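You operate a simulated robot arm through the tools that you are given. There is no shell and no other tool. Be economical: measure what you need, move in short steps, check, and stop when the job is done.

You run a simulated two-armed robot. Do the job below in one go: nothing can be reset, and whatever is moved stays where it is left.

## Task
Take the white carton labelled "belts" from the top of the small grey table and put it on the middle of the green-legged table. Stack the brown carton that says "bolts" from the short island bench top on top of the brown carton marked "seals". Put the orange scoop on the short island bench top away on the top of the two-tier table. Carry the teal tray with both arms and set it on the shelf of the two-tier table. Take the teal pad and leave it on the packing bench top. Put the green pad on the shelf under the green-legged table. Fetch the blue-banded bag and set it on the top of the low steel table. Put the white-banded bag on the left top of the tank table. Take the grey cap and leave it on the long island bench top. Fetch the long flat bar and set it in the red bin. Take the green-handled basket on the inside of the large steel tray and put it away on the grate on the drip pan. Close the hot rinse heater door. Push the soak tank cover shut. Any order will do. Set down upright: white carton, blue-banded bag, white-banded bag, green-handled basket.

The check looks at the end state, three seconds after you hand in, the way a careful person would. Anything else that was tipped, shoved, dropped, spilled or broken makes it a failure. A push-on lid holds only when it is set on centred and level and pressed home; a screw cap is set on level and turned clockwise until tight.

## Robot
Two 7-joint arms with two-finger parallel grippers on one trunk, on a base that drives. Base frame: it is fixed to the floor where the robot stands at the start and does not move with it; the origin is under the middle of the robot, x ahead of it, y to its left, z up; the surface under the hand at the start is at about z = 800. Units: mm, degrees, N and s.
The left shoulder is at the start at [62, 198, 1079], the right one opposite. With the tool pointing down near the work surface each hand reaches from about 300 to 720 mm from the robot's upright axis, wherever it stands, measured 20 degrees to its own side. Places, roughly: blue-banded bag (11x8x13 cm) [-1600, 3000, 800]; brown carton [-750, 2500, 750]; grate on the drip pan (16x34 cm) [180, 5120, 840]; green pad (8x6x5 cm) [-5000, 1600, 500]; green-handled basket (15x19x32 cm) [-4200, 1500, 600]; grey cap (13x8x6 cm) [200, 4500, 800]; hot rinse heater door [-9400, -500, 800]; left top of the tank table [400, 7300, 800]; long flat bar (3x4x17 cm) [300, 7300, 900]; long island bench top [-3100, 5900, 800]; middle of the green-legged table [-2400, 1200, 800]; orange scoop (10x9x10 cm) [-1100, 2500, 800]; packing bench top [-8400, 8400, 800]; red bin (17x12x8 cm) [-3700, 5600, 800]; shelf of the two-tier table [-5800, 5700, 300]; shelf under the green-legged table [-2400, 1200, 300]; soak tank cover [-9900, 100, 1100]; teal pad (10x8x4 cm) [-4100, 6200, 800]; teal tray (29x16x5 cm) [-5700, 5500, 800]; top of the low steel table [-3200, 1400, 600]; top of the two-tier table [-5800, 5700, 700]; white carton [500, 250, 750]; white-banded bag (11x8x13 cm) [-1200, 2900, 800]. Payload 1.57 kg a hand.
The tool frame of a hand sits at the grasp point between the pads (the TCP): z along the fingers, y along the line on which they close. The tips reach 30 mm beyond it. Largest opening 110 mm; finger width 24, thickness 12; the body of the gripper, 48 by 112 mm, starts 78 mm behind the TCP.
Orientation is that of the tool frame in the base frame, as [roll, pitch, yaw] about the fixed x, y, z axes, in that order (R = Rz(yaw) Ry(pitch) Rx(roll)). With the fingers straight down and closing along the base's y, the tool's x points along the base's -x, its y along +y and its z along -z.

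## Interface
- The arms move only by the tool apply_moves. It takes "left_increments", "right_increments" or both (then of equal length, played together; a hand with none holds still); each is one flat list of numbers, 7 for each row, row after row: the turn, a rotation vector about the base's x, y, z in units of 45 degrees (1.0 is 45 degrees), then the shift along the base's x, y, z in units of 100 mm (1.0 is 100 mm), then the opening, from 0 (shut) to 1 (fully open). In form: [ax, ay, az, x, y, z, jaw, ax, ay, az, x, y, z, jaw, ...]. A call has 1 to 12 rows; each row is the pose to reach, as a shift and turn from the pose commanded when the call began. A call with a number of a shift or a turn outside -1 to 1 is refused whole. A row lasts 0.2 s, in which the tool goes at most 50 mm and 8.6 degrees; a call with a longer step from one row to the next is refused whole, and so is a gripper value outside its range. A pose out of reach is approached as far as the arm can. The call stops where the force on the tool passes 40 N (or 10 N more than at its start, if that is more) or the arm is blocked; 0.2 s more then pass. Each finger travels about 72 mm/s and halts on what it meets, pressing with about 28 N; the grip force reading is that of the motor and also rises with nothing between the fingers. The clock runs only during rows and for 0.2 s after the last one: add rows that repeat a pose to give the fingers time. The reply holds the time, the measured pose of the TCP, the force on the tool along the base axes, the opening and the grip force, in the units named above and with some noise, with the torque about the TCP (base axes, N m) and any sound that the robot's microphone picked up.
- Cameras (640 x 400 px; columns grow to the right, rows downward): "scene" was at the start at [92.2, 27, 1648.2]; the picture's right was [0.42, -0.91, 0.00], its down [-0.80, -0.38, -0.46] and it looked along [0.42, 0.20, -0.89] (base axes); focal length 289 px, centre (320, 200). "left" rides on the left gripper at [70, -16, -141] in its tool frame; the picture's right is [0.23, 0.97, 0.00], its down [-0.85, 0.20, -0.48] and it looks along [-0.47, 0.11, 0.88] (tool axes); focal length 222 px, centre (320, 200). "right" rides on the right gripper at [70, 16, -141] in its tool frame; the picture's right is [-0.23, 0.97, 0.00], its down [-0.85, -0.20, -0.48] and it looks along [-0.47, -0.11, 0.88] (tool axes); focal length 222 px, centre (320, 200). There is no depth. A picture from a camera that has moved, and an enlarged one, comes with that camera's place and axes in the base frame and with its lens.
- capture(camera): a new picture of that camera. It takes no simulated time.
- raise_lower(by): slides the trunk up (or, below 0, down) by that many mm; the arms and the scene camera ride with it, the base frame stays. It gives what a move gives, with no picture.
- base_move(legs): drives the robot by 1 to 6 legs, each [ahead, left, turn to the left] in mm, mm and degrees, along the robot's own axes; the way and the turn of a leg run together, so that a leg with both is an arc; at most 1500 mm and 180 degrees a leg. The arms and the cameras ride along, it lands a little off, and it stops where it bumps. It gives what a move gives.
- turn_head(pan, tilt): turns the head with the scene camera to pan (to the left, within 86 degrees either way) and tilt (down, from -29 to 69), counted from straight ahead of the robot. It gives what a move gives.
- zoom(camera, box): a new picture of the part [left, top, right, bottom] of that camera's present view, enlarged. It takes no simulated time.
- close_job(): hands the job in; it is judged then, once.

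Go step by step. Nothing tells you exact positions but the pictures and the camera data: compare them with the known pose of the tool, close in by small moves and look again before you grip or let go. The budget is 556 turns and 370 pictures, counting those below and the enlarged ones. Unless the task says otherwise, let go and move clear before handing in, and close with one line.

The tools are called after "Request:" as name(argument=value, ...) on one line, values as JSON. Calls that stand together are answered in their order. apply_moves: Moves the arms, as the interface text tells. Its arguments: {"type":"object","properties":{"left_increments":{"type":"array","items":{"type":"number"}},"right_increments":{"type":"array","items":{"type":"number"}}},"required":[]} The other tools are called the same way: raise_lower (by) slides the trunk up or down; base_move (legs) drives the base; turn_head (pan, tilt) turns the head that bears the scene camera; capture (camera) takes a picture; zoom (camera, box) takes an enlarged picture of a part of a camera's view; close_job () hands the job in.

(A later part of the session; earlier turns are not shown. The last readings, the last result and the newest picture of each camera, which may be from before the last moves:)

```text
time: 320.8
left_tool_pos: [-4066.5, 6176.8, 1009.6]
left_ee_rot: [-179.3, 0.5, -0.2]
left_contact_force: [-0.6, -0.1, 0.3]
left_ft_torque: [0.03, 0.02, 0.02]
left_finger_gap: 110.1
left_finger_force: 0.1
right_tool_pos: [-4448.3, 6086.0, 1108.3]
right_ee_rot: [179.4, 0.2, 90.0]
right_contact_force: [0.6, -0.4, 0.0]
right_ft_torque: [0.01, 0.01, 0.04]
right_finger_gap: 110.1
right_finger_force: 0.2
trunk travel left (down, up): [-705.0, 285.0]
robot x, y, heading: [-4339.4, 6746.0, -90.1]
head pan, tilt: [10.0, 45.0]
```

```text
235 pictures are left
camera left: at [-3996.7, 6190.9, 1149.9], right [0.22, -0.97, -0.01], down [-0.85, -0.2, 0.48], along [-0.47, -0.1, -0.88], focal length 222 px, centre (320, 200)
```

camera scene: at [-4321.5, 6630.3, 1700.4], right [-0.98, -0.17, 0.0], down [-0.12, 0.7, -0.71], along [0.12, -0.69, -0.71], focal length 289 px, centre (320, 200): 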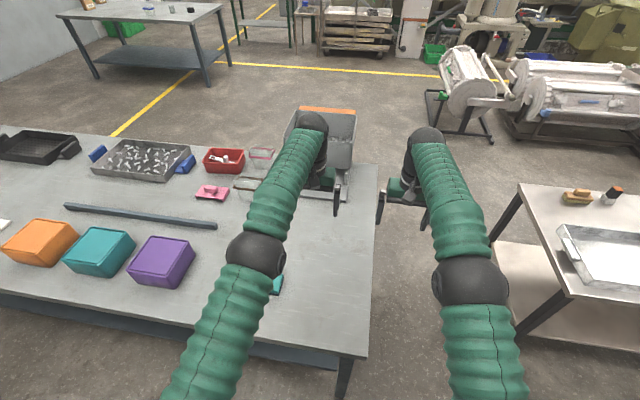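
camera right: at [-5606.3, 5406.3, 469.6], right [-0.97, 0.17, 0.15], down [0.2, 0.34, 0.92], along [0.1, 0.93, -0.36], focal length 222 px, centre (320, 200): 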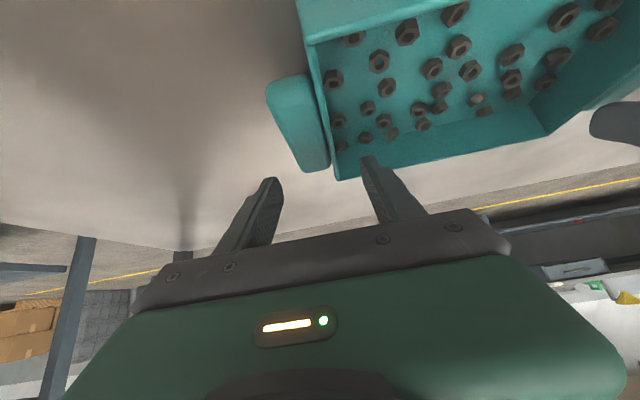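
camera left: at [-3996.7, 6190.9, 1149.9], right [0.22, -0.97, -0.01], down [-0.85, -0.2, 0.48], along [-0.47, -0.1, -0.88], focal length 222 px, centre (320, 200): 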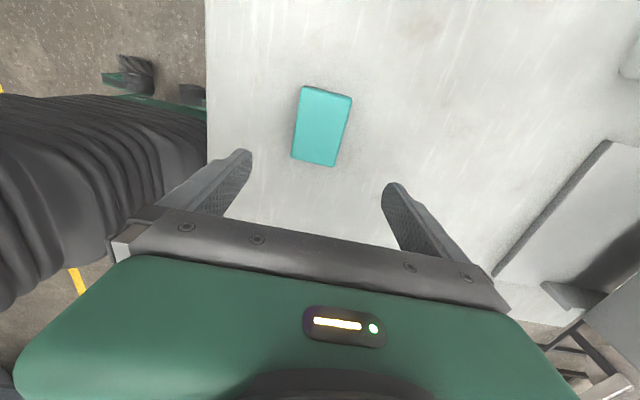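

Request:
apply_moves(left_increments=[0, 0, 0.03, 0.08, 0.02, -0.4, 1, 0, 0, 0.05, 0.13, 0.03, -0.8, 1, 0, 0, 0.05, 0.13, 0.03, -1, 1])

Request:
zoom(camera="left", box=[180, 60, 460, 240])

```text
time: 321.6
left_tool_pos: [-4053.6, 6181.4, 910.6]
left_ee_rot: [-179.6, 0.3, 2.1]
left_contact_force: [0.1, 0.3, -0.3]
left_ft_torque: [0.0, 0.01, 0.03]
left_finger_gap: 110.1
left_finger_force: 0.0
right_tool_pos: [-4448.7, 6086.5, 1109.1]
right_ee_rot: [179.4, 0.4, 89.9]
right_contact_force: [-0.5, -0.1, -0.1]
right_ft_torque: [-0.01, -0.02, -0.02]
right_finger_gap: 110.0
right_finger_force: 0.2
trunk travel left (down, up): [-705.0, 285.0]
robot x, y, heading: [-4335.3, 6747.2, -89.9]
head pan, tilt: [10.0, 45.0]
```

```text
2.22 times, centred on (320, 150) of left
camera zoom: at [-3983.1, 6199.3, 1051.7], right [0.26, -0.96, -0.01], down [-0.84, -0.23, 0.48], along [-0.47, -0.12, -0.88], focal length 494 px, centre (320, 311)
```

zoom: 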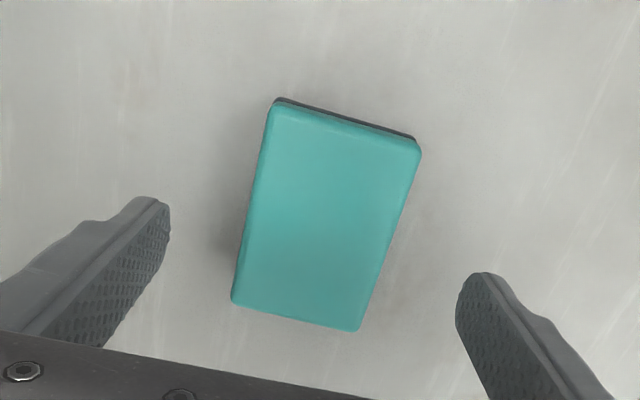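

Request:
apply_moves(left_increments=[0, 0, 0, 0, 0, -0.4, 1, 0, 0, 0, 0, 0, -0.7, 1, 0, 0, 0, 0, 0, -0.73, 0.6, 0, 0, 0, 0, 0, -0.73, 0.3, 0, 0, 0, 0, 0, -0.73, 0, 0, 0, 0, 0, 0, -0.73, 0, 0, 0, 0, 0, 0, -0.5, 0, 0, 0, 0, 0, 0, -0.1, 0, 0, 0, 0, 0, 0, 0.3, 0, 0, 0, 0, 0, 0, 0.7, 0, 0, 0, 0, 0, 0, 1, 0])

Request:
capture(camera="left")

```text
time: 324.0
left_tool_pos: [-4053.4, 6182.5, 1011.7]
left_ee_rot: [-179.5, 0.3, 2.2]
left_contact_force: [0.0, 0.7, -0.9]
left_ft_torque: [-0.04, 0.01, -0.02]
left_finger_gap: 70.2
left_finger_force: 27.8
right_tool_pos: [-4448.5, 6087.9, 1109.1]
right_ee_rot: [179.3, 0.4, 89.8]
right_contact_force: [-0.4, 0.1, -0.3]
right_ft_torque: [-0.01, 0.03, -0.03]
right_finger_gap: 110.1
right_finger_force: 0.0
trunk travel left (down, up): [-705.0, 285.0]
robot x, y, heading: [-4335.5, 6743.8, -90.2]
head pan, tilt: [10.0, 45.0]
```

```text
233 pictures are left
camera left: at [-3983.2, 6199.7, 1151.8], right [0.26, -0.96, -0.01], down [-0.84, -0.24, 0.48], along [-0.47, -0.12, -0.88], focal length 222 px, centre (320, 200)
```

left: 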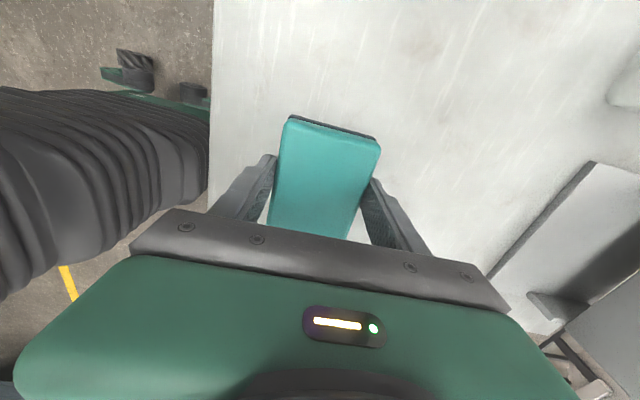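

The teal pad is held. I back away, face -x and drive along the free lane at y≈7200 towards the packing bench.

Request:
base_move(legs=[[-480, 0, 0], [0, 0, -90], [1500, 0, 0], [1300, 0, 0]])

Request:
turn_head(pan=0, tilt=15)

Request:
capture(camera="scene")

Request:
turn_head(pan=-45, tilt=20)

Request:
capture(camera="scene")

```text
time: 343.8
left_tool_pos: [-7702.2, 6954.7, 1010.9]
left_ee_rot: [-179.5, 0.4, -88.3]
left_contact_force: [0.8, -0.4, -0.4]
left_ft_torque: [0.03, -0.02, -0.02]
left_finger_gap: 69.6
left_finger_force: 28.4
right_tool_pos: [-7795.8, 7351.2, 1109.0]
right_ee_rot: [179.3, 0.4, -0.3]
right_contact_force: [0.7, -0.4, 0.0]
right_ft_torque: [0.05, 0.02, -0.01]
right_finger_gap: 110.0
right_finger_force: 0.1
trunk travel left (down, up): [-705.0, 285.0]
robot x, y, heading: [-7136.5, 7235.0, 179.8]
head pan, tilt: [10.0, 45.0]
```

```text
time: 344.8
left_tool_pos: [-7701.0, 6955.2, 1011.5]
left_ee_rot: [-179.6, 0.3, -88.3]
left_contact_force: [-0.4, 0.3, -1.8]
left_ft_torque: [0.03, -0.01, 0.01]
left_finger_gap: 69.4
left_finger_force: 28.2
right_tool_pos: [-7793.0, 7351.6, 1111.1]
right_ee_rot: [179.3, 0.5, -0.4]
right_contact_force: [-0.9, 0.0, 0.8]
right_ft_torque: [-0.01, -0.03, -0.01]
right_finger_gap: 110.0
right_finger_force: 0.1
trunk travel left (down, up): [-705.0, 285.0]
robot x, y, heading: [-7137.5, 7234.4, 179.7]
head pan, tilt: [0.0, 15.0]
```

```text
232 pictures are left
camera scene: at [-7262.7, 7232.6, 1747.0], right [0.01, 1.0, 0.0], down [0.26, 0.0, -0.96], along [-0.96, 0.01, -0.26], focal length 289 px, centre (320, 200)
```

scene: 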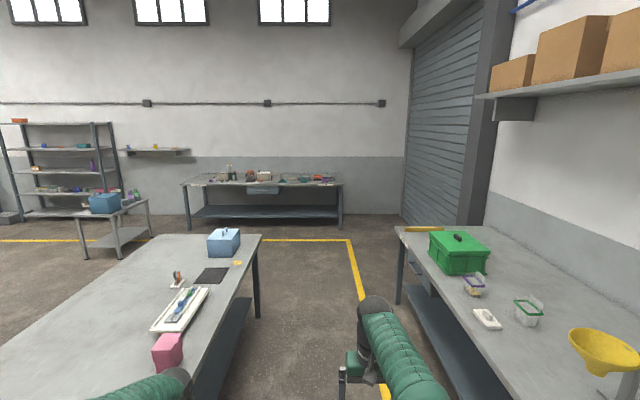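

```text
time: 345.9
left_tool_pos: [-7700.1, 6954.6, 1013.1]
left_ee_rot: [-179.6, 0.4, -88.2]
left_contact_force: [-0.6, 0.3, -0.8]
left_ft_torque: [0.01, -0.02, 0.03]
left_finger_gap: 69.4
left_finger_force: 27.6
right_tool_pos: [-7794.2, 7350.1, 1110.2]
right_ee_rot: [179.4, 0.3, -0.4]
right_contact_force: [0.6, 0.7, -0.2]
right_ft_torque: [-0.03, -0.01, 0.0]
right_finger_gap: 110.0
right_finger_force: 0.0
trunk travel left (down, up): [-705.0, 285.0]
robot x, y, heading: [-7136.9, 7235.2, 179.8]
head pan, tilt: [-45.0, 20.0]
```

```text
231 pictures are left
camera scene: at [-7235.1, 7298.3, 1739.1], right [0.71, 0.7, 0.0], down [0.24, -0.24, -0.94], along [-0.66, 0.67, -0.34], focal length 289 px, centre (320, 200)
```

scene: 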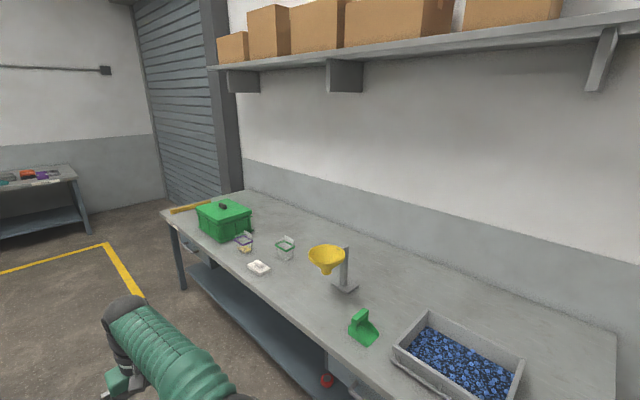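

The packing bench is the long one at the back wall (front edge y≈7930). A free place is about (-8250, 8100). I drive there.

Request:
base_move(legs=[[833, 0, 0], [0, 0, -90], [290, 0, 0]])

Request:
turn_head(pan=10, tilt=45)

Request:
capture(camera="scene")

Request:
capture(camera="left")

```text
time: 355.9
left_tool_pos: [-8230.1, 8096.1, 1012.4]
left_ee_rot: [-179.7, 0.4, -178.8]
left_contact_force: [0.0, 0.0, -1.6]
left_ft_torque: [0.0, 0.01, 0.01]
left_finger_gap: 69.6
left_finger_force: 27.9
right_tool_pos: [-7831.4, 8183.9, 1111.4]
right_ee_rot: [179.3, 0.7, -90.9]
right_contact_force: [0.3, 0.4, 0.5]
right_ft_torque: [0.06, -0.03, 0.0]
right_finger_gap: 109.9
right_finger_force: 0.1
trunk travel left (down, up): [-705.0, 285.0]
robot x, y, heading: [-7960.8, 7525.9, 89.0]
head pan, tilt: [-45.0, 20.0]
```

```text
time: 357.1
left_tool_pos: [-8230.0, 8096.1, 1012.5]
left_ee_rot: [-179.7, 0.5, -178.8]
left_contact_force: [0.1, -0.9, -1.0]
left_ft_torque: [0.0, 0.02, -0.02]
left_finger_gap: 69.3
left_finger_force: 28.4
right_tool_pos: [-7831.3, 8184.7, 1112.3]
right_ee_rot: [179.3, 0.6, -91.0]
right_contact_force: [-0.2, -0.4, 0.0]
right_ft_torque: [-0.01, 0.0, 0.01]
right_finger_gap: 110.2
right_finger_force: 0.1
trunk travel left (down, up): [-705.0, 285.0]
robot x, y, heading: [-7956.4, 7531.4, 89.2]
head pan, tilt: [10.0, 45.0]
```

```text
230 pictures are left
camera scene: at [-7967.4, 7643.0, 1700.3], right [0.99, 0.16, 0.0], down [0.11, -0.7, -0.7], along [-0.11, 0.7, -0.71], focal length 289 px, centre (320, 200)
```

scene: 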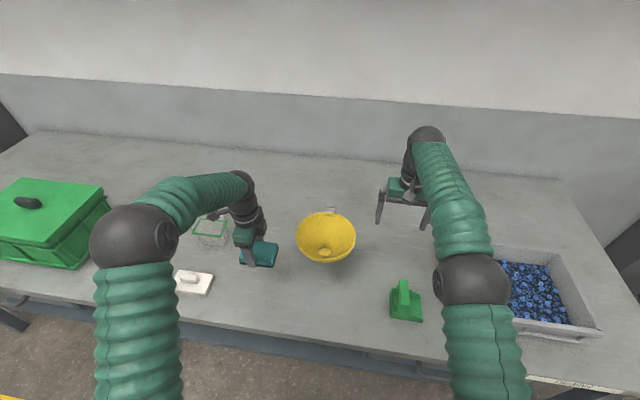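

```text
229 pictures are left
camera left: at [-8299.4, 8078.5, 1153.2], right [-0.25, 0.97, -0.01], down [0.85, 0.22, 0.48], along [0.47, 0.11, -0.88], focal length 222 px, centre (320, 200)
```

left: 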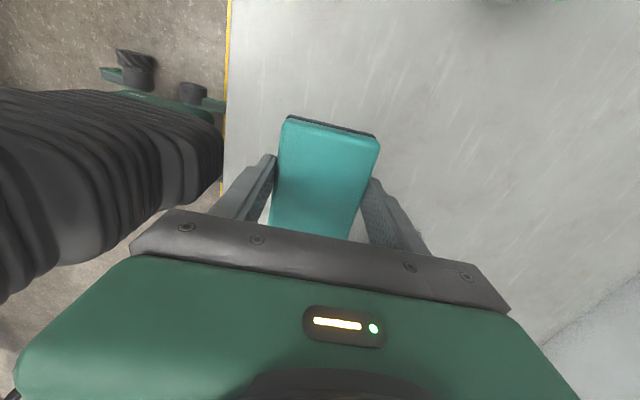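

Clear below. I lower the pad onto the bench.

Request:
apply_moves(left_increments=[0, 0, 0, 0, 0, -0.4, 0, 0, 0, 0, 0, 0, -0.8, 0, 0, 0, 0, 0, 0, -1, 0])

Request:
apply_moves(left_increments=[0, 0, 0, 0, 0, -0.3, 0, 0, 0, 0, 0, 0, -0.5, 0, 0, 0, 0, 0, 0, -0.6, 0, 0, 0, 0, 0, 0, -0.68, 0, 0, 0, 0, 0, 0, -0.73, 0])

```text
time: 357.9
left_tool_pos: [-8230.3, 8097.1, 909.0]
left_ee_rot: [-179.6, 0.4, -178.8]
left_contact_force: [-0.1, 0.4, -1.1]
left_ft_torque: [0.0, 0.02, -0.01]
left_finger_gap: 69.8
left_finger_force: 28.6
right_tool_pos: [-7831.6, 8185.0, 1112.6]
right_ee_rot: [179.4, 0.6, -91.0]
right_contact_force: [0.2, -0.2, -1.0]
right_ft_torque: [0.02, 0.01, 0.0]
right_finger_gap: 110.1
right_finger_force: 0.0
trunk travel left (down, up): [-705.0, 285.0]
robot x, y, heading: [-7952.1, 7527.8, 89.0]
head pan, tilt: [10.0, 45.0]
```

```text
time: 359.1
left_tool_pos: [-8230.0, 8095.7, 840.0]
left_ee_rot: [-179.9, 0.4, -178.8]
left_contact_force: [0.6, 0.9, 2.7]
left_ft_torque: [0.2, -0.19, 0.05]
left_finger_gap: 69.8
left_finger_force: 27.8
right_tool_pos: [-7832.0, 8185.5, 1113.0]
right_ee_rot: [179.3, 0.6, -91.0]
right_contact_force: [-0.5, -0.5, 1.3]
right_ft_torque: [0.01, -0.03, 0.02]
right_finger_gap: 110.0
right_finger_force: 0.0
trunk travel left (down, up): [-705.0, 285.0]
robot x, y, heading: [-7955.0, 7528.8, 89.0]
head pan, tilt: [10.0, 45.0]
```

Request:
apply_moves(left_increments=[0, 0, 0, 0, 0, 0, 0.4, 0, 0, 0, 0, 0, 0, 0.8, 0, 0, 0, 0, 0, 0, 1, 0, 0, 0, 0, 0, 0.4, 1, 0, 0, 0, 0, 0, 0.8, 1, 0, 0, 0, 0, 0, 1, 1])

Request:
apply_moves(left_increments=[0, 0, 0.17, 0, 0, 0.3, 1, 0, 0, 0.34, 0, 0, 0.6, 1, 0, 0, 0.51, 0, 0, 0.9, 1, 0, 0, 0.68, 0, 0, 1, 1, 0, 0, 0.84, 0, 0, 1, 1, 0, 0, 1, 0, 0, 1, 1])

Request:
apply_moves(left_increments=[0, 0, 0.17, 0.1, -0.1, 0, 1, 0, 0, 0.34, 0.2, -0.2, 0, 1, 0, 0, 0.51, 0.3, -0.3, 0, 1, 0, 0, 0.68, 0.4, -0.4, 0, 1, 0, 0, 0.84, 0.5, -0.5, 0, 1, 0, 0, 1, 0.6, -0.6, 0, 1])

Request:
capture(camera="scene")

Request:
base_move(legs=[[-290, 0, 0], [0, -1080, 1], [0, 0, 180]])

Request:
turn_head(pan=0, tilt=12)

Request:
capture(camera="scene")

```text
time: 360.5
left_tool_pos: [-8228.1, 8095.6, 940.1]
left_ee_rot: [-179.7, 0.4, -178.8]
left_contact_force: [1.7, 0.9, -1.0]
left_ft_torque: [0.02, 0.01, -0.01]
left_finger_gap: 110.1
left_finger_force: 0.1
right_tool_pos: [-7832.1, 8185.5, 1111.5]
right_ee_rot: [179.3, 0.5, -91.0]
right_contact_force: [0.0, 0.0, -0.3]
right_ft_torque: [0.01, -0.01, -0.01]
right_finger_gap: 110.4
right_finger_force: 0.0
trunk travel left (down, up): [-705.0, 285.0]
robot x, y, heading: [-7954.8, 7528.2, 89.1]
head pan, tilt: [10.0, 45.0]
```

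```text
time: 361.9
left_tool_pos: [-8229.8, 8094.9, 1041.3]
left_ee_rot: [-179.7, 0.3, -133.7]
left_contact_force: [0.9, 0.1, 0.0]
left_ft_torque: [0.01, 0.01, 0.0]
left_finger_gap: 109.8
left_finger_force: 0.0
right_tool_pos: [-7832.5, 8185.3, 1113.3]
right_ee_rot: [179.3, 0.6, -91.0]
right_contact_force: [0.5, -0.1, 0.5]
right_ft_torque: [0.0, -0.02, -0.02]
right_finger_gap: 109.9
right_finger_force: 0.1
trunk travel left (down, up): [-705.0, 285.0]
robot x, y, heading: [-7954.7, 7528.4, 88.8]
head pan, tilt: [10.0, 45.0]
```

```text
time: 363.3
left_tool_pos: [-8168.6, 8035.1, 1041.1]
left_ee_rot: [-179.8, 0.3, -88.8]
left_contact_force: [-0.5, -0.8, 0.5]
left_ft_torque: [-0.01, 0.04, 0.03]
left_finger_gap: 109.9
left_finger_force: 0.1
right_tool_pos: [-7831.3, 8185.3, 1112.4]
right_ee_rot: [179.3, 0.6, -90.9]
right_contact_force: [0.0, 0.2, 0.0]
right_ft_torque: [0.0, -0.03, -0.02]
right_finger_gap: 110.1
right_finger_force: 0.1
trunk travel left (down, up): [-705.0, 285.0]
robot x, y, heading: [-7957.7, 7531.0, 88.8]
head pan, tilt: [10.0, 45.0]
```

```text
228 pictures are left
camera scene: at [-7965.9, 7641.9, 1700.4], right [0.99, 0.16, 0.0], down [0.11, -0.7, -0.71], along [-0.11, 0.7, -0.71], focal length 289 px, centre (320, 200)
```

scene: 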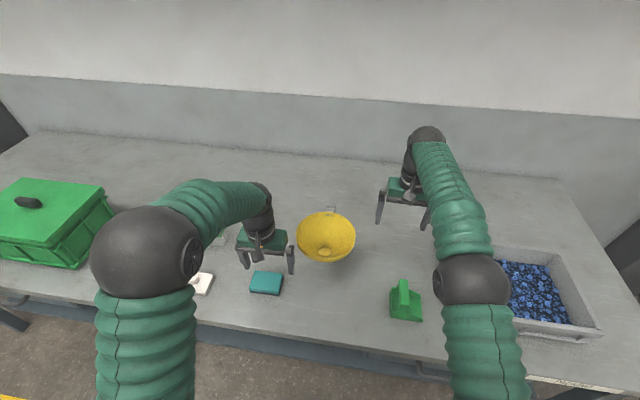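

```text
time: 377.7
left_tool_pos: [-6659.3, 6744.2, 1039.9]
left_ee_rot: [-179.7, 0.3, 92.2]
left_contact_force: [0.0, -0.8, -0.1]
left_ft_torque: [0.03, 0.01, 0.04]
left_finger_gap: 110.0
left_finger_force: 0.1
right_tool_pos: [-6994.3, 6587.6, 1112.3]
right_ee_rot: [179.3, 0.6, 90.0]
right_contact_force: [0.3, -0.4, -0.6]
right_ft_torque: [0.02, 0.0, -0.03]
right_finger_gap: 110.0
right_finger_force: 0.0
trunk travel left (down, up): [-705.0, 285.0]
robot x, y, heading: [-6879.7, 7245.6, -90.1]
head pan, tilt: [10.0, 45.0]
```

```text
time: 378.7
left_tool_pos: [-6659.2, 6746.9, 1042.0]
left_ee_rot: [-179.8, 0.4, 92.2]
left_contact_force: [0.2, 0.2, -0.1]
left_ft_torque: [0.01, 0.0, 0.05]
left_finger_gap: 110.1
left_finger_force: 0.1
right_tool_pos: [-6993.0, 6589.2, 1113.8]
right_ee_rot: [179.3, 0.8, 90.0]
right_contact_force: [-0.2, -0.2, -0.2]
right_ft_torque: [-0.01, 0.0, 0.0]
right_finger_gap: 110.1
right_finger_force: 0.0
trunk travel left (down, up): [-705.0, 285.0]
robot x, y, heading: [-6876.5, 7247.6, -90.0]
head pan, tilt: [0.0, 12.0]
```

```text
227 pictures are left
camera scene: at [-6878.9, 7117.5, 1751.9], right [-1.0, 0.0, 0.0], down [0.0, 0.21, -0.98], along [0.0, -0.98, -0.21], focal length 289 px, centre (320, 200)
```

scene: 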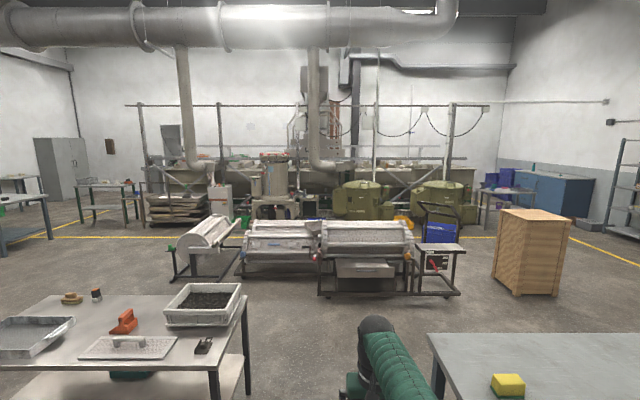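

The pad lies on the packing bench. The machine line is ahead; I enlarge its right part, where soak tank and hot rinse should be.

Request:
zoom(camera="scene", box=[400, 120, 640, 270])

Request:
zoom(camera="scene", box=[140, 120, 400, 270])

```text
2.67 times, centred on (520, 195) of scene
camera zoom: at [-6878.9, 7117.5, 1751.9], right [-1.0, 0.0, 0.0], down [0.0, 0.21, -0.98], along [0.0, -0.98, -0.21], focal length 770 px, centre (-213, 213)
```

zoom: 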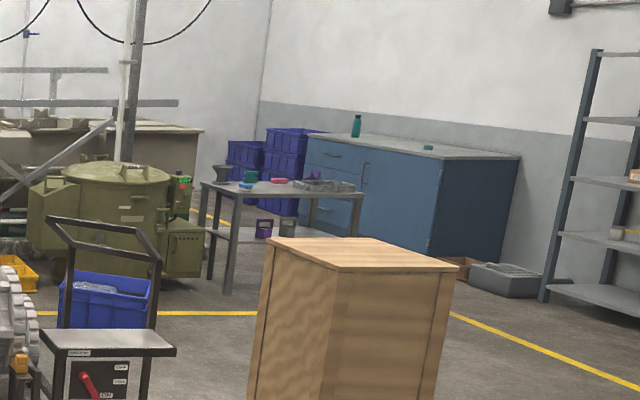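

```text
2.46 times, centred on (270, 195) of scene
camera zoom: at [-6878.9, 7117.5, 1751.9], right [-1.0, 0.0, 0.0], down [0.0, 0.21, -0.98], along [0.0, -0.98, -0.21], focal length 710 px, centre (443, 212)
```

zoom: 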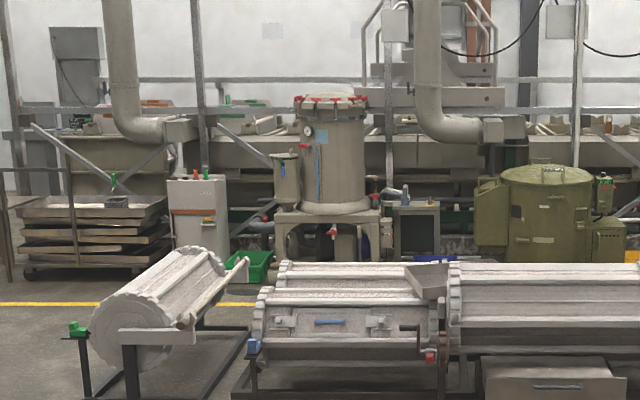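

The tank line runs along y≈0–500, its soak end at about x -9900..-10500. I drive round by the free lane at y≈5000 to the west end and look.

Request:
base_move(legs=[[1200, 0, 0], [1050, 0, 0], [0, 0, -90], [1500, 0, 0], [1500, 0, 0], [600, 0, 0]])

Request:
turn_head(pan=50, tilt=12)

Request:
capture(camera="scene")

Request:
turn_head(pan=86, tilt=12)

Request:
capture(camera="scene")

```text
time: 410.6
left_tool_pos: [-10930.4, 4757.1, 1042.0]
left_ee_rot: [-179.7, 0.5, 3.2]
left_contact_force: [0.2, -0.3, -0.5]
left_ft_torque: [0.0, 0.02, -0.03]
left_finger_gap: 110.2
left_finger_force: 0.2
right_tool_pos: [-11092.5, 5088.5, 1114.4]
right_ee_rot: [179.2, 0.7, 1.0]
right_contact_force: [-1.0, -0.6, 0.3]
right_ft_torque: [0.0, -0.01, 0.0]
right_finger_gap: 109.7
right_finger_force: 0.2
trunk travel left (down, up): [-705.0, 285.0]
robot x, y, heading: [-10433.0, 4982.2, -179.1]
head pan, tilt: [0.0, 12.0]
```

```text
time: 411.8
left_tool_pos: [-10928.1, 4757.5, 1042.0]
left_ee_rot: [-179.8, 0.4, 3.1]
left_contact_force: [-0.1, 0.7, 0.1]
left_ft_torque: [0.01, -0.01, -0.01]
left_finger_gap: 110.0
left_finger_force: 0.1
right_tool_pos: [-11091.4, 5088.9, 1114.7]
right_ee_rot: [179.3, 0.8, 1.0]
right_contact_force: [0.1, 0.2, -1.1]
right_ft_torque: [0.0, 0.01, 0.01]
right_finger_gap: 110.3
right_finger_force: 0.0
trunk travel left (down, up): [-705.0, 285.0]
robot x, y, heading: [-10434.2, 4986.8, -178.9]
head pan, tilt: [50.0, 12.0]
```

```text
224 pictures are left
camera scene: at [-10525.4, 4912.3, 1752.1], right [-0.78, 0.63, 0.0], down [0.13, 0.16, -0.98], along [-0.62, -0.76, -0.21], focal length 289 px, centre (320, 200)
```

scene: 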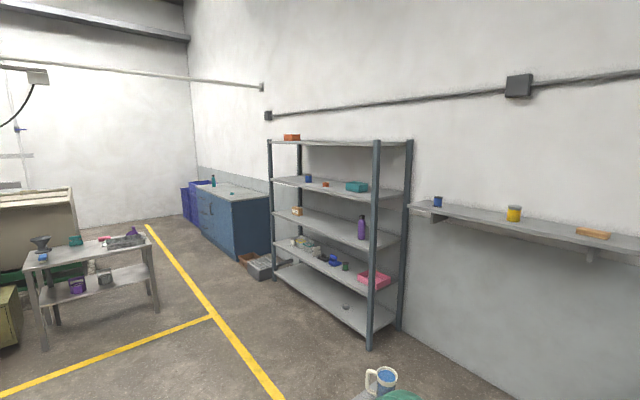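

```text
time: 412.8
left_tool_pos: [-10928.5, 4758.8, 1043.0]
left_ee_rot: [-179.7, 0.6, 3.2]
left_contact_force: [-0.3, 0.6, -0.3]
left_ft_torque: [0.02, -0.02, 0.0]
left_finger_gap: 110.0
left_finger_force: 0.1
right_tool_pos: [-11091.6, 5088.5, 1115.2]
right_ee_rot: [179.3, 0.8, 1.0]
right_contact_force: [1.3, 1.4, 1.4]
right_ft_torque: [-0.02, -0.04, 0.03]
right_finger_gap: 110.1
right_finger_force: 0.1
trunk travel left (down, up): [-705.0, 285.0]
robot x, y, heading: [-10435.5, 4986.0, -178.9]
head pan, tilt: [85.9, 12.0]
```

```text
223 pictures are left
camera scene: at [-10471.9, 4891.6, 1752.2], right [-1.0, 0.05, 0.0], down [0.01, 0.21, -0.98], along [-0.05, -0.98, -0.21], focal length 289 px, centre (320, 200)
```

scene: 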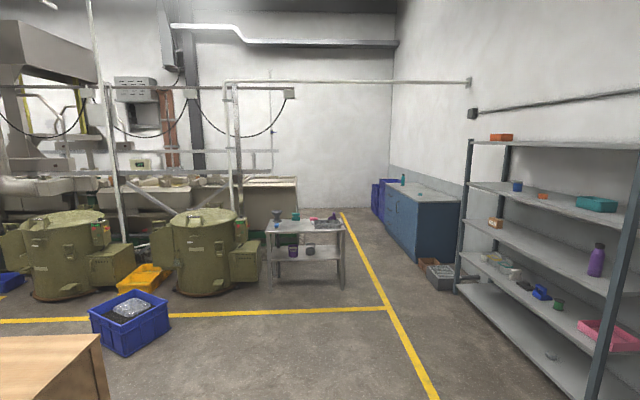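

The way to the tank line's west end leads between the small table (x≥-10900) and the blue cabinet (x≤-12100). I drive there in careful legs, facing -y first, then +x.

Request:
base_move(legs=[[-150, 0, -1], [0, 1450, 0], [0, 450, 0], [0, 0, 90], [0, -1150, 0], [1400, 0, 0]])

Request:
turn_head(pan=30, tilt=15)

Request:
capture(camera="scene")

```text
time: 439.3
left_tool_pos: [-11276.8, 1162.4, 1040.7]
left_ee_rot: [-179.7, 0.4, 91.3]
left_contact_force: [-0.5, 0.6, -0.6]
left_ft_torque: [-0.01, 0.0, -0.03]
left_finger_gap: 109.9
left_finger_force: 0.2
right_tool_pos: [-11611.4, 1010.5, 1114.7]
right_ee_rot: [179.3, 0.8, 89.1]
right_contact_force: [0.5, 0.4, 0.7]
right_ft_torque: [0.02, 0.01, 0.01]
right_finger_gap: 110.0
right_finger_force: 0.1
trunk travel left (down, up): [-705.0, 285.0]
robot x, y, heading: [-11486.3, 1664.1, -90.8]
head pan, tilt: [85.9, 12.0]
```

```text
time: 440.5
left_tool_pos: [-11276.0, 1163.7, 1043.2]
left_ee_rot: [-179.7, 0.6, 91.4]
left_contact_force: [-0.6, 0.1, 0.4]
left_ft_torque: [-0.01, 0.04, -0.01]
left_finger_gap: 110.0
left_finger_force: 0.1
right_tool_pos: [-11613.0, 1011.3, 1116.1]
right_ee_rot: [179.3, 0.9, 89.1]
right_contact_force: [-0.1, 1.5, -0.2]
right_ft_torque: [0.04, -0.02, 0.02]
right_finger_gap: 110.2
right_finger_force: 0.1
trunk travel left (down, up): [-705.0, 285.0]
robot x, y, heading: [-11489.0, 1665.8, -90.8]
head pan, tilt: [30.0, 15.0]
```

```text
222 pictures are left
camera scene: at [-11442.8, 1546.8, 1747.1], right [-0.87, -0.49, 0.0], down [-0.13, 0.23, -0.97], along [0.47, -0.84, -0.26], focal length 289 px, centre (320, 200)
```

scene: 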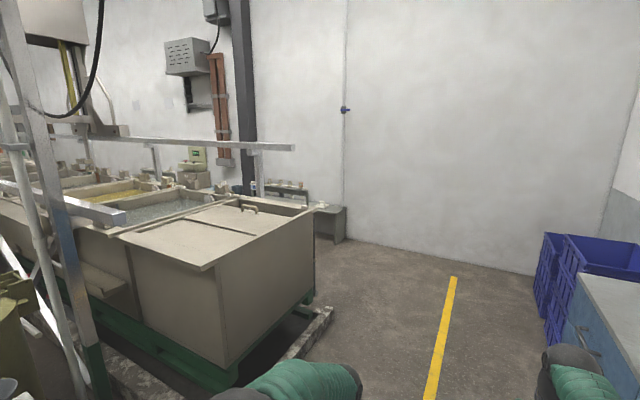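

The soak tank is right there with its cover and handle. I zoom on it.

Request:
zoom(camera="scene", box=[60, 150, 340, 310])

Request:
zoom(camera="scene", box=[140, 130, 380, 260])

```text
2.29 times, centred on (200, 230) of scene
camera zoom: at [-11442.8, 1546.8, 1747.1], right [-0.87, -0.49, 0.0], down [-0.13, 0.23, -0.97], along [0.47, -0.84, -0.26], focal length 660 px, centre (594, 131)
```

zoom: 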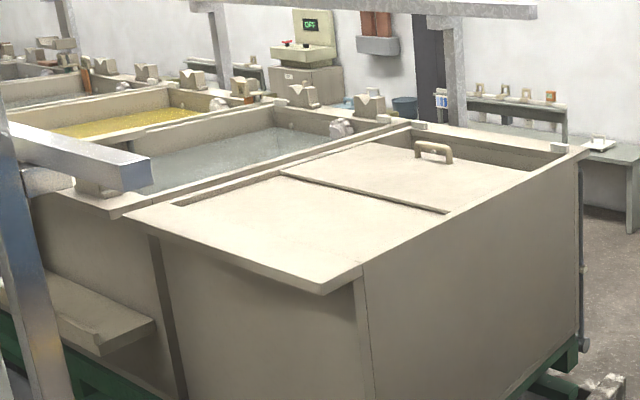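

```text
2.67 times, centred on (260, 195) of scene
camera zoom: at [-11442.8, 1546.8, 1747.1], right [-0.87, -0.49, 0.0], down [-0.13, 0.23, -0.97], along [0.47, -0.84, -0.26], focal length 770 px, centre (480, 213)
```

zoom: 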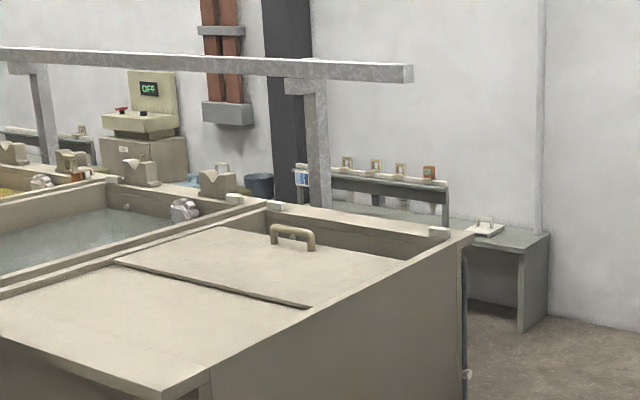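

The cover has slid towards +y (it overhangs the front, the far end is open). I'll push its front edge towards -y from the tank's west end. I go there, trunk a bit higher.

Request:
raise_lower(by=100)

Request:
base_move(legs=[[1000, 0, 0], [0, 0, 90.8], [600, 0, 0]])

Request:
turn_head(pan=0, tilt=35)

Request:
capture(camera="scene")

```text
time: 441.8
left_tool_pos: [-11277.0, 1164.0, 1142.0]
left_ee_rot: [-179.7, 0.6, 91.2]
left_contact_force: [-0.5, 0.1, 0.5]
left_ft_torque: [0.0, 0.02, 0.02]
left_finger_gap: 109.7
left_finger_force: 0.1
right_tool_pos: [-11612.1, 1011.8, 1216.3]
right_ee_rot: [179.4, 0.8, 89.1]
right_contact_force: [0.3, 0.7, 0.1]
right_ft_torque: [0.0, -0.02, 0.01]
right_finger_gap: 110.0
right_finger_force: 0.0
trunk travel left (down, up): [-805.0, 185.0]
robot x, y, heading: [-11489.1, 1664.3, -90.7]
head pan, tilt: [30.0, 15.0]
```

```text
time: 453.9
left_tool_pos: [-10415.3, 911.3, 1143.2]
left_ee_rot: [-179.6, 0.7, -176.5]
left_contact_force: [-0.2, -0.4, 0.0]
left_ft_torque: [0.01, -0.04, 0.01]
left_finger_gap: 110.2
left_finger_force: 0.0
right_tool_pos: [-10249.6, 581.6, 1218.8]
right_ee_rot: [179.3, 0.9, -178.8]
right_contact_force: [1.0, -0.3, 0.0]
right_ft_torque: [0.0, 0.02, 0.03]
right_finger_gap: 110.0
right_finger_force: 0.1
trunk travel left (down, up): [-805.0, 185.0]
robot x, y, heading: [-10905.3, 681.3, 1.3]
head pan, tilt: [30.0, 15.0]
```

```text
time: 454.9
left_tool_pos: [-10413.8, 912.8, 1144.0]
left_ee_rot: [-179.7, 0.8, -176.5]
left_contact_force: [0.1, -0.3, -0.2]
left_ft_torque: [0.0, 0.02, -0.01]
left_finger_gap: 110.3
left_finger_force: 0.1
right_tool_pos: [-10248.2, 580.8, 1218.0]
right_ee_rot: [179.4, 0.9, -178.6]
right_contact_force: [1.0, -0.3, 0.1]
right_ft_torque: [-0.02, 0.03, -0.01]
right_finger_gap: 110.2
right_finger_force: 0.1
trunk travel left (down, up): [-805.0, 185.0]
robot x, y, heading: [-10906.5, 677.4, 1.4]
head pan, tilt: [0.0, 35.0]
```

```text
219 pictures are left
camera scene: at [-10780.7, 681.7, 1815.1], right [0.02, -1.0, 0.0], down [-0.58, -0.01, -0.82], along [0.82, 0.02, -0.58], focal length 289 px, centre (320, 200)
```

scene: 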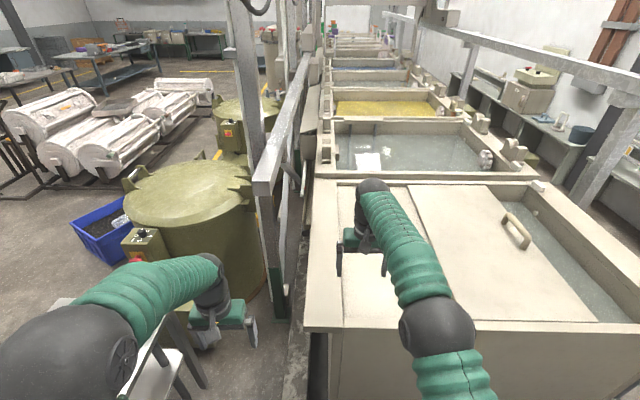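

The lid's handle is at about (-9900, -65, 1060), the open gap on the -y side (≈225 mm). I'll push the handle towards -y with the right hand from the west end: reposition at y≈-130, close to the tank.

Request:
apply_moves(left_increments=[0, 0, 0, -0.45, 0, 0, 1, 0, 0, 0, -0.9, 0, 0, 1, 0, 0, 0, -1, 0, 0.3, 1])

Request:
base_move(legs=[[0, -810, -1.4], [220, 0, 0]])

Request:
capture(camera="scene")

Request:
capture(camera="right")

```text
time: 455.7
left_tool_pos: [-10515.7, 912.8, 1174.0]
left_ee_rot: [-179.8, 0.7, -176.4]
left_contact_force: [0.6, -0.5, 0.4]
left_ft_torque: [-0.02, -0.03, -0.01]
left_finger_gap: 110.5
left_finger_force: 0.0
right_tool_pos: [-10250.8, 582.8, 1217.6]
right_ee_rot: [179.3, 1.0, -178.7]
right_contact_force: [0.0, -0.2, 0.5]
right_ft_torque: [0.0, 0.0, 0.01]
right_finger_gap: 109.8
right_finger_force: 0.1
trunk travel left (down, up): [-805.0, 185.0]
robot x, y, heading: [-10907.5, 680.9, 1.1]
head pan, tilt: [0.0, 35.0]
```

```text
time: 461.3
left_tool_pos: [-10334.5, 83.2, 1176.2]
left_ee_rot: [-179.7, 0.7, -177.7]
left_contact_force: [0.2, 1.2, -1.9]
left_ft_torque: [-0.19, 0.01, 0.02]
left_finger_gap: 110.0
left_finger_force: 0.2
right_tool_pos: [-10080.0, -253.9, 1219.6]
right_ee_rot: [179.3, 0.9, -180.0]
right_contact_force: [0.9, 1.2, -0.7]
right_ft_torque: [-0.11, 0.09, 0.02]
right_finger_gap: 110.1
right_finger_force: 0.0
trunk travel left (down, up): [-805.0, 185.0]
robot x, y, heading: [-10731.2, -142.2, 0.1]
head pan, tilt: [0.0, 35.0]
```

```text
218 pictures are left
camera scene: at [-10610.8, -142.8, 1819.8], right [0.0, -1.0, 0.0], down [-0.57, 0.0, -0.82], along [0.82, 0.0, -0.57], focal length 289 px, centre (320, 200)
```

scene: 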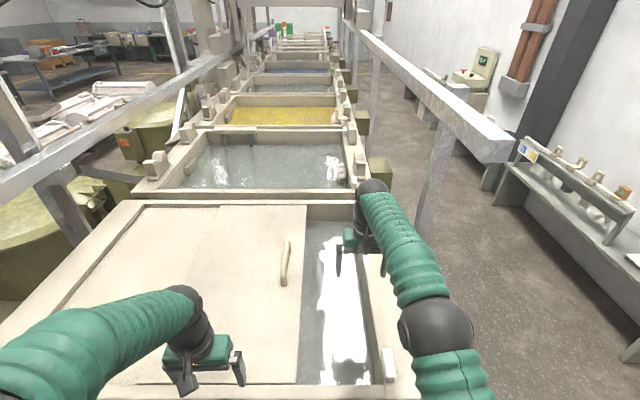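

```text
217 pictures are left
camera right: at [-10150.9, -240.3, 1359.7], right [0.23, 0.97, 0.01], down [0.85, -0.2, 0.49], along [0.48, -0.1, -0.87], focal length 222 px, centre (320, 200)
```

right: 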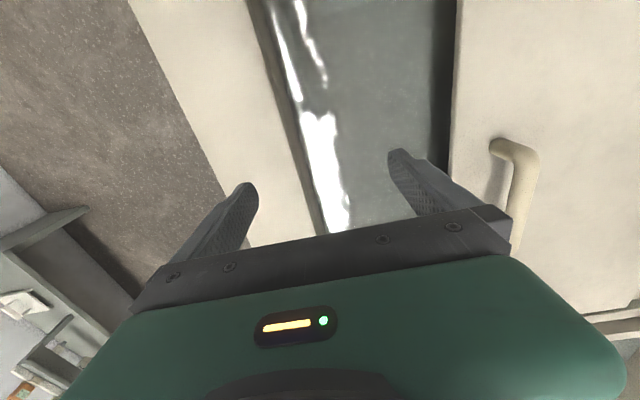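

The handle bar is at x -10030..-9873, y≈-35, z≈1064–1128; lid edge at y≈-85, rim at y≈-250. The base stopped a bit short, so I look down to see what is in front of it.

Request:
turn_head(pan=0, tilt=69)

Request:
capture(camera="scene")

Request:
capture(camera="left")

```text
time: 462.3
left_tool_pos: [-10338.9, 81.6, 1172.6]
left_ee_rot: [-179.8, 0.7, -177.8]
left_contact_force: [-0.5, 0.1, -0.5]
left_ft_torque: [-0.03, -0.01, 0.0]
left_finger_gap: 110.0
left_finger_force: 0.0
right_tool_pos: [-10082.6, -255.6, 1214.9]
right_ee_rot: [179.4, 1.0, 179.9]
right_contact_force: [0.4, 0.7, -0.7]
right_ft_torque: [0.02, 0.0, 0.02]
right_finger_gap: 109.9
right_finger_force: 0.1
trunk travel left (down, up): [-805.0, 185.0]
robot x, y, heading: [-10738.5, -141.1, 0.3]
head pan, tilt: [0.0, 68.8]
```

```text
216 pictures are left
camera scene: at [-10647.4, -144.4, 1773.6], right [0.0, -1.0, 0.0], down [-0.93, 0.0, -0.36], along [0.36, 0.0, -0.93], focal length 289 px, centre (320, 200)
```

scene: 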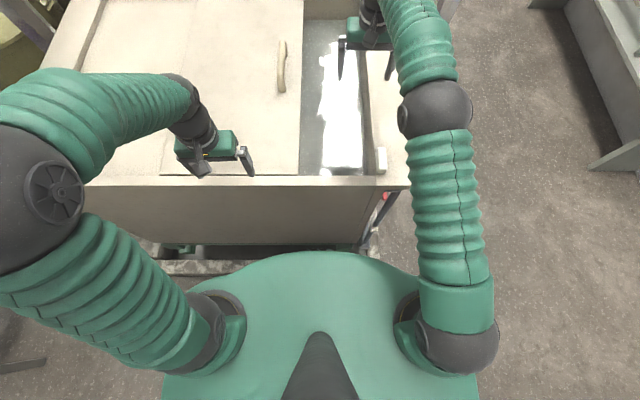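

```text
215 pictures are left
camera left: at [-10410.1, 63.3, 1312.9], right [-0.26, 0.96, -0.01], down [0.84, 0.23, 0.49], along [0.47, 0.12, -0.87], focal length 222 px, centre (320, 200)
```

left: 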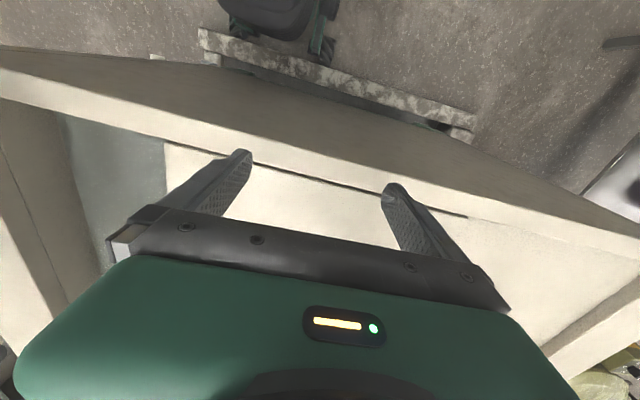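

The wheels touch the floor rail, so no nearer. I pitch the left hand 45° forward for more reach, and pull the right arm out of the way.

Request:
apply_moves(left_increments=[0, -0.17, 0, 0.1, 0, 0, 0.5, 0, -0.34, 0, 0.2, 0, 0, 0, 0, -0.51, 0, 0.3, 0, 0, 0, 0, -0.68, 0, 0.4, 0, 0, 0, 0, -0.85, 0, 0.5, 0, 0, 0, 0, -1, 0, 0.6, 0, 0, 0], right_increments=[0, 0, 0, -0.16, -0.16, 0, 1, 0, 0, 0, -0.33, -0.33, 0, 1, 0, 0, 0, -0.5, -0.5, 0, 1, 0, 0, 0, -0.66, -0.66, 0, 1, 0, 0, 0, -0.83, -0.83, 0, 1, 0, 0, 0, -1, -1, 0, 1])

Request:
apply_moves(left_increments=[0, 0, 0, 0.33, 0, 0, 0, 0, 0, 0, 0.66, 0, 0, 0, 0, 0, 0, 1, 0, 0, 0], right_increments=[0, 0, 0, -0.33, -0.2, 0, 1, 0, 0, 0, -0.66, -0.4, 0, 1, 0, 0, 0, -0.9, -0.6, 0, 1])

Request:
capture(camera="left")

Request:
turn_head(pan=0, tilt=45)

Request:
capture(camera="scene")

```text
time: 463.7
left_tool_pos: [-10260.1, 85.0, 1177.5]
left_ee_rot: [-177.4, 45.6, -176.8]
left_contact_force: [0.3, 0.0, -0.7]
left_ft_torque: [-0.04, -0.01, -0.05]
left_finger_gap: 0.1
left_finger_force: 21.4
left hand out of reach, approached as far as the arm can: row 5, 6
right_tool_pos: [-10183.5, -354.2, 1218.6]
right_ee_rot: [179.3, 1.0, -179.8]
right_contact_force: [0.2, 0.2, -0.4]
right_ft_torque: [-0.05, 0.0, -0.02]
right_finger_gap: 110.3
right_finger_force: 0.1
trunk travel left (down, up): [-805.0, 185.0]
robot x, y, heading: [-10737.3, -144.3, 0.0]
head pan, tilt: [0.0, 68.8]
```

```text
time: 464.5
left_tool_pos: [-10159.7, 84.7, 1176.9]
left_ee_rot: [-177.6, 45.7, -176.9]
left_contact_force: [-0.3, 0.0, 0.2]
left_ft_torque: [-0.02, 0.03, 0.01]
left_finger_gap: 0.4
left_finger_force: 21.1
right_tool_pos: [-10271.2, -415.1, 1212.6]
right_ee_rot: [179.2, 1.0, -180.0]
right_contact_force: [0.2, -0.3, -0.3]
right_ft_torque: [0.01, 0.02, 0.03]
right_finger_gap: 109.9
right_finger_force: 0.1
trunk travel left (down, up): [-805.0, 185.0]
robot x, y, heading: [-10737.7, -141.1, -0.1]
head pan, tilt: [0.0, 68.8]
```

```text
214 pictures are left
camera left: at [-10310.1, 65.0, 1224.9], right [-0.18, 0.96, -0.19], down [0.25, 0.23, 0.94], along [0.95, 0.12, -0.28], focal length 222 px, centre (320, 200)
```

left: 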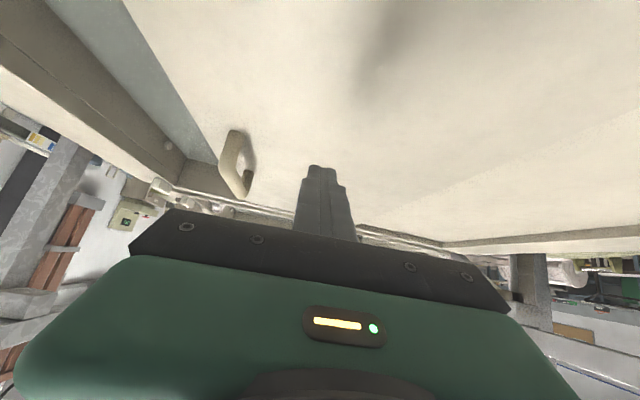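

```text
time: 465.4
left_tool_pos: [-10161.9, 84.1, 1176.3]
left_ee_rot: [-177.6, 45.7, -176.8]
left_contact_force: [0.5, 0.0, 0.7]
left_ft_torque: [0.0, -0.02, -0.02]
left_finger_gap: 0.2
left_finger_force: 21.4
right_tool_pos: [-10271.9, -414.2, 1214.1]
right_ee_rot: [179.4, 1.0, 180.0]
right_contact_force: [0.6, 0.2, -0.2]
right_ft_torque: [0.02, -0.01, 0.02]
right_finger_gap: 110.2
right_finger_force: 0.0
trunk travel left (down, up): [-805.0, 185.0]
robot x, y, heading: [-10736.1, -147.1, 0.1]
head pan, tilt: [0.0, 45.0]
```

```text
213 pictures are left
camera scene: at [-10622.5, -144.6, 1802.4], right [0.0, -1.0, 0.0], down [-0.71, 0.0, -0.71], along [0.71, 0.0, -0.71], focal length 289 px, centre (320, 200)
```

scene: 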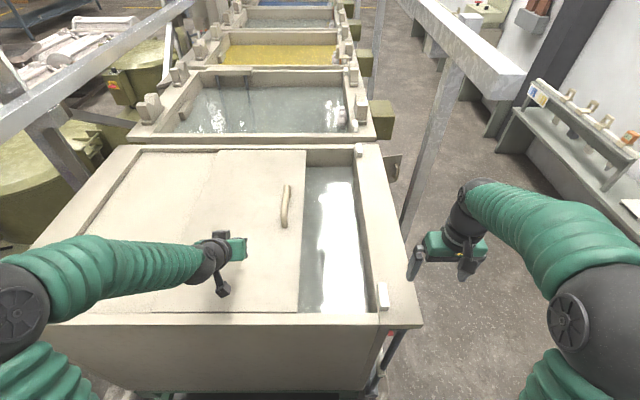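

The handle is at y≈-33, west foot x≈-10016. I bring the closed fingers beside it on the +y side.

Request:
apply_moves(left_increments=[0, 0, 0, 0.33, -0.13, 0, 0, 0, 0, 0, 0.66, -0.26, 0, 0, 0, 0, 0, 1, -0.4, 0, 0])

Request:
apply_moves(left_increments=[0, 0, 0, 0.3, -0.1, -0.2, 0, 0, 0, 0, 0.6, -0.2, -0.4, 0, 0, 0, 0, 0.65, -0.3, -0.62, 0])

Request:
capture(camera="left")

Request:
zoom(camera="scene", box=[210, 140, 350, 250])

```text
time: 466.2
left_tool_pos: [-10059.3, 41.3, 1174.6]
left_ee_rot: [-177.6, 45.5, -177.0]
left_contact_force: [-0.5, -0.5, -0.6]
left_ft_torque: [0.0, 0.04, 0.03]
left_finger_gap: 0.0
left_finger_force: 21.1
right_tool_pos: [-10270.7, -416.3, 1213.3]
right_ee_rot: [179.2, 0.9, -179.9]
right_contact_force: [0.0, -0.6, 0.5]
right_ft_torque: [0.0, 0.04, -0.02]
right_finger_gap: 110.1
right_finger_force: 0.0
trunk travel left (down, up): [-805.0, 185.0]
robot x, y, heading: [-10736.2, -143.2, -0.0]
head pan, tilt: [0.0, 45.0]
```

```text
time: 467.0
left_tool_pos: [-9997.3, 12.4, 1115.4]
left_ee_rot: [-177.6, 45.7, -176.9]
left_contact_force: [0.4, 0.2, 1.1]
left_ft_torque: [0.03, 0.04, -0.01]
left_finger_gap: 0.0
left_finger_force: 21.4
right_tool_pos: [-10272.6, -415.4, 1213.7]
right_ee_rot: [179.3, 1.0, 179.9]
right_contact_force: [-0.2, 0.4, -0.6]
right_ft_torque: [0.01, 0.0, 0.0]
right_finger_gap: 109.7
right_finger_force: 0.0
trunk travel left (down, up): [-805.0, 185.0]
robot x, y, heading: [-10737.5, -146.3, 0.1]
head pan, tilt: [0.0, 45.0]
```

```text
212 pictures are left
camera left: at [-10146.4, -6.1, 1164.1], right [-0.18, 0.96, -0.19], down [0.25, 0.23, 0.94], along [0.95, 0.12, -0.28], focal length 222 px, centre (320, 200)
```

left: 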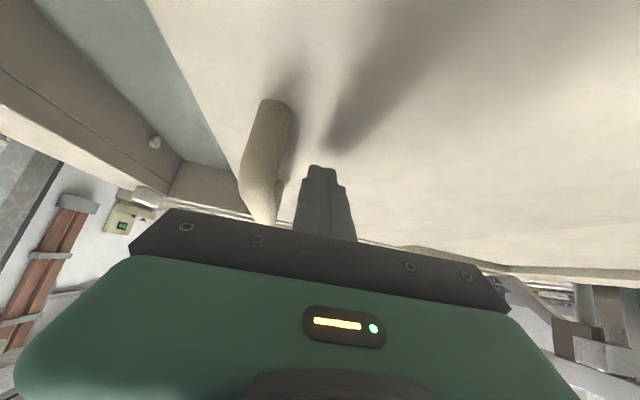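

```text
3.64 times, centred on (280, 195) of scene
camera zoom: at [-10621.7, -144.8, 1802.5], right [0.0, -1.0, 0.0], down [-0.71, 0.0, -0.71], along [0.71, 0.0, -0.71], focal length 1049 px, centre (466, 218)
```

zoom: 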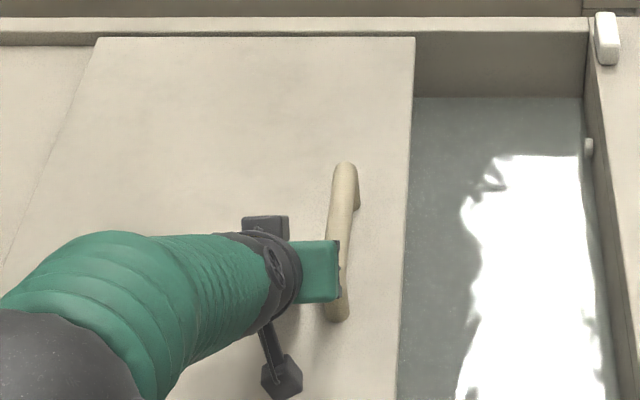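

Fingers are beside the bar. I push towards -y.

Request:
apply_moves(left_increments=[0, 0, 0, 0, -0.15, -0.02, 0, 0, 0, 0, 0, -0.3, -0.02, 0, 0, 0, 0, 0, -0.45, -0.02, 0, 0, 0, 0, 0, -0.6, -0.02, 0, 0, 0, 0, 0, -0.8, -0.02, 0, 0, 0, 0, 0, -1, -0.02, 0])

Request:
capture(camera="scene")

```text
time: 468.4
left_tool_pos: [-9996.8, -86.8, 1111.0]
left_ee_rot: [-177.5, 45.6, -177.0]
left_contact_force: [-0.2, 2.5, 0.1]
left_ft_torque: [0.01, -0.02, -0.04]
left_finger_gap: 0.0
left_finger_force: 21.3
right_tool_pos: [-10272.5, -416.0, 1214.3]
right_ee_rot: [179.3, 1.0, 180.0]
right_contact_force: [-0.1, -0.9, 0.2]
right_ft_torque: [0.03, 0.02, -0.01]
right_finger_gap: 110.2
right_finger_force: 0.1
trunk travel left (down, up): [-805.0, 185.0]
robot x, y, heading: [-10736.9, -141.1, 0.3]
head pan, tilt: [0.0, 45.0]
```

```text
210 pictures are left
camera scene: at [-10621.7, -146.3, 1802.4], right [0.0, -1.0, 0.0], down [-0.71, 0.0, -0.71], along [0.71, 0.0, -0.71], focal length 289 px, centre (320, 200)
```

scene: 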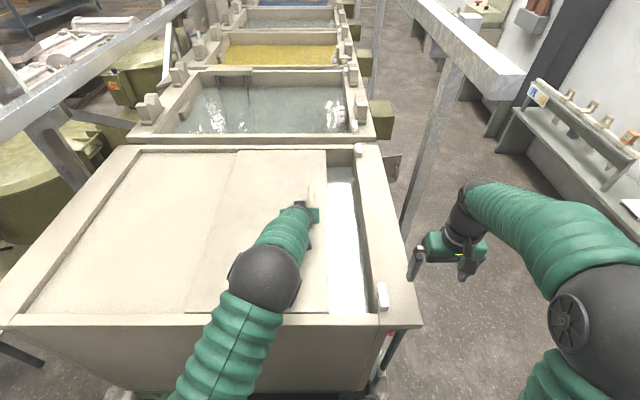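

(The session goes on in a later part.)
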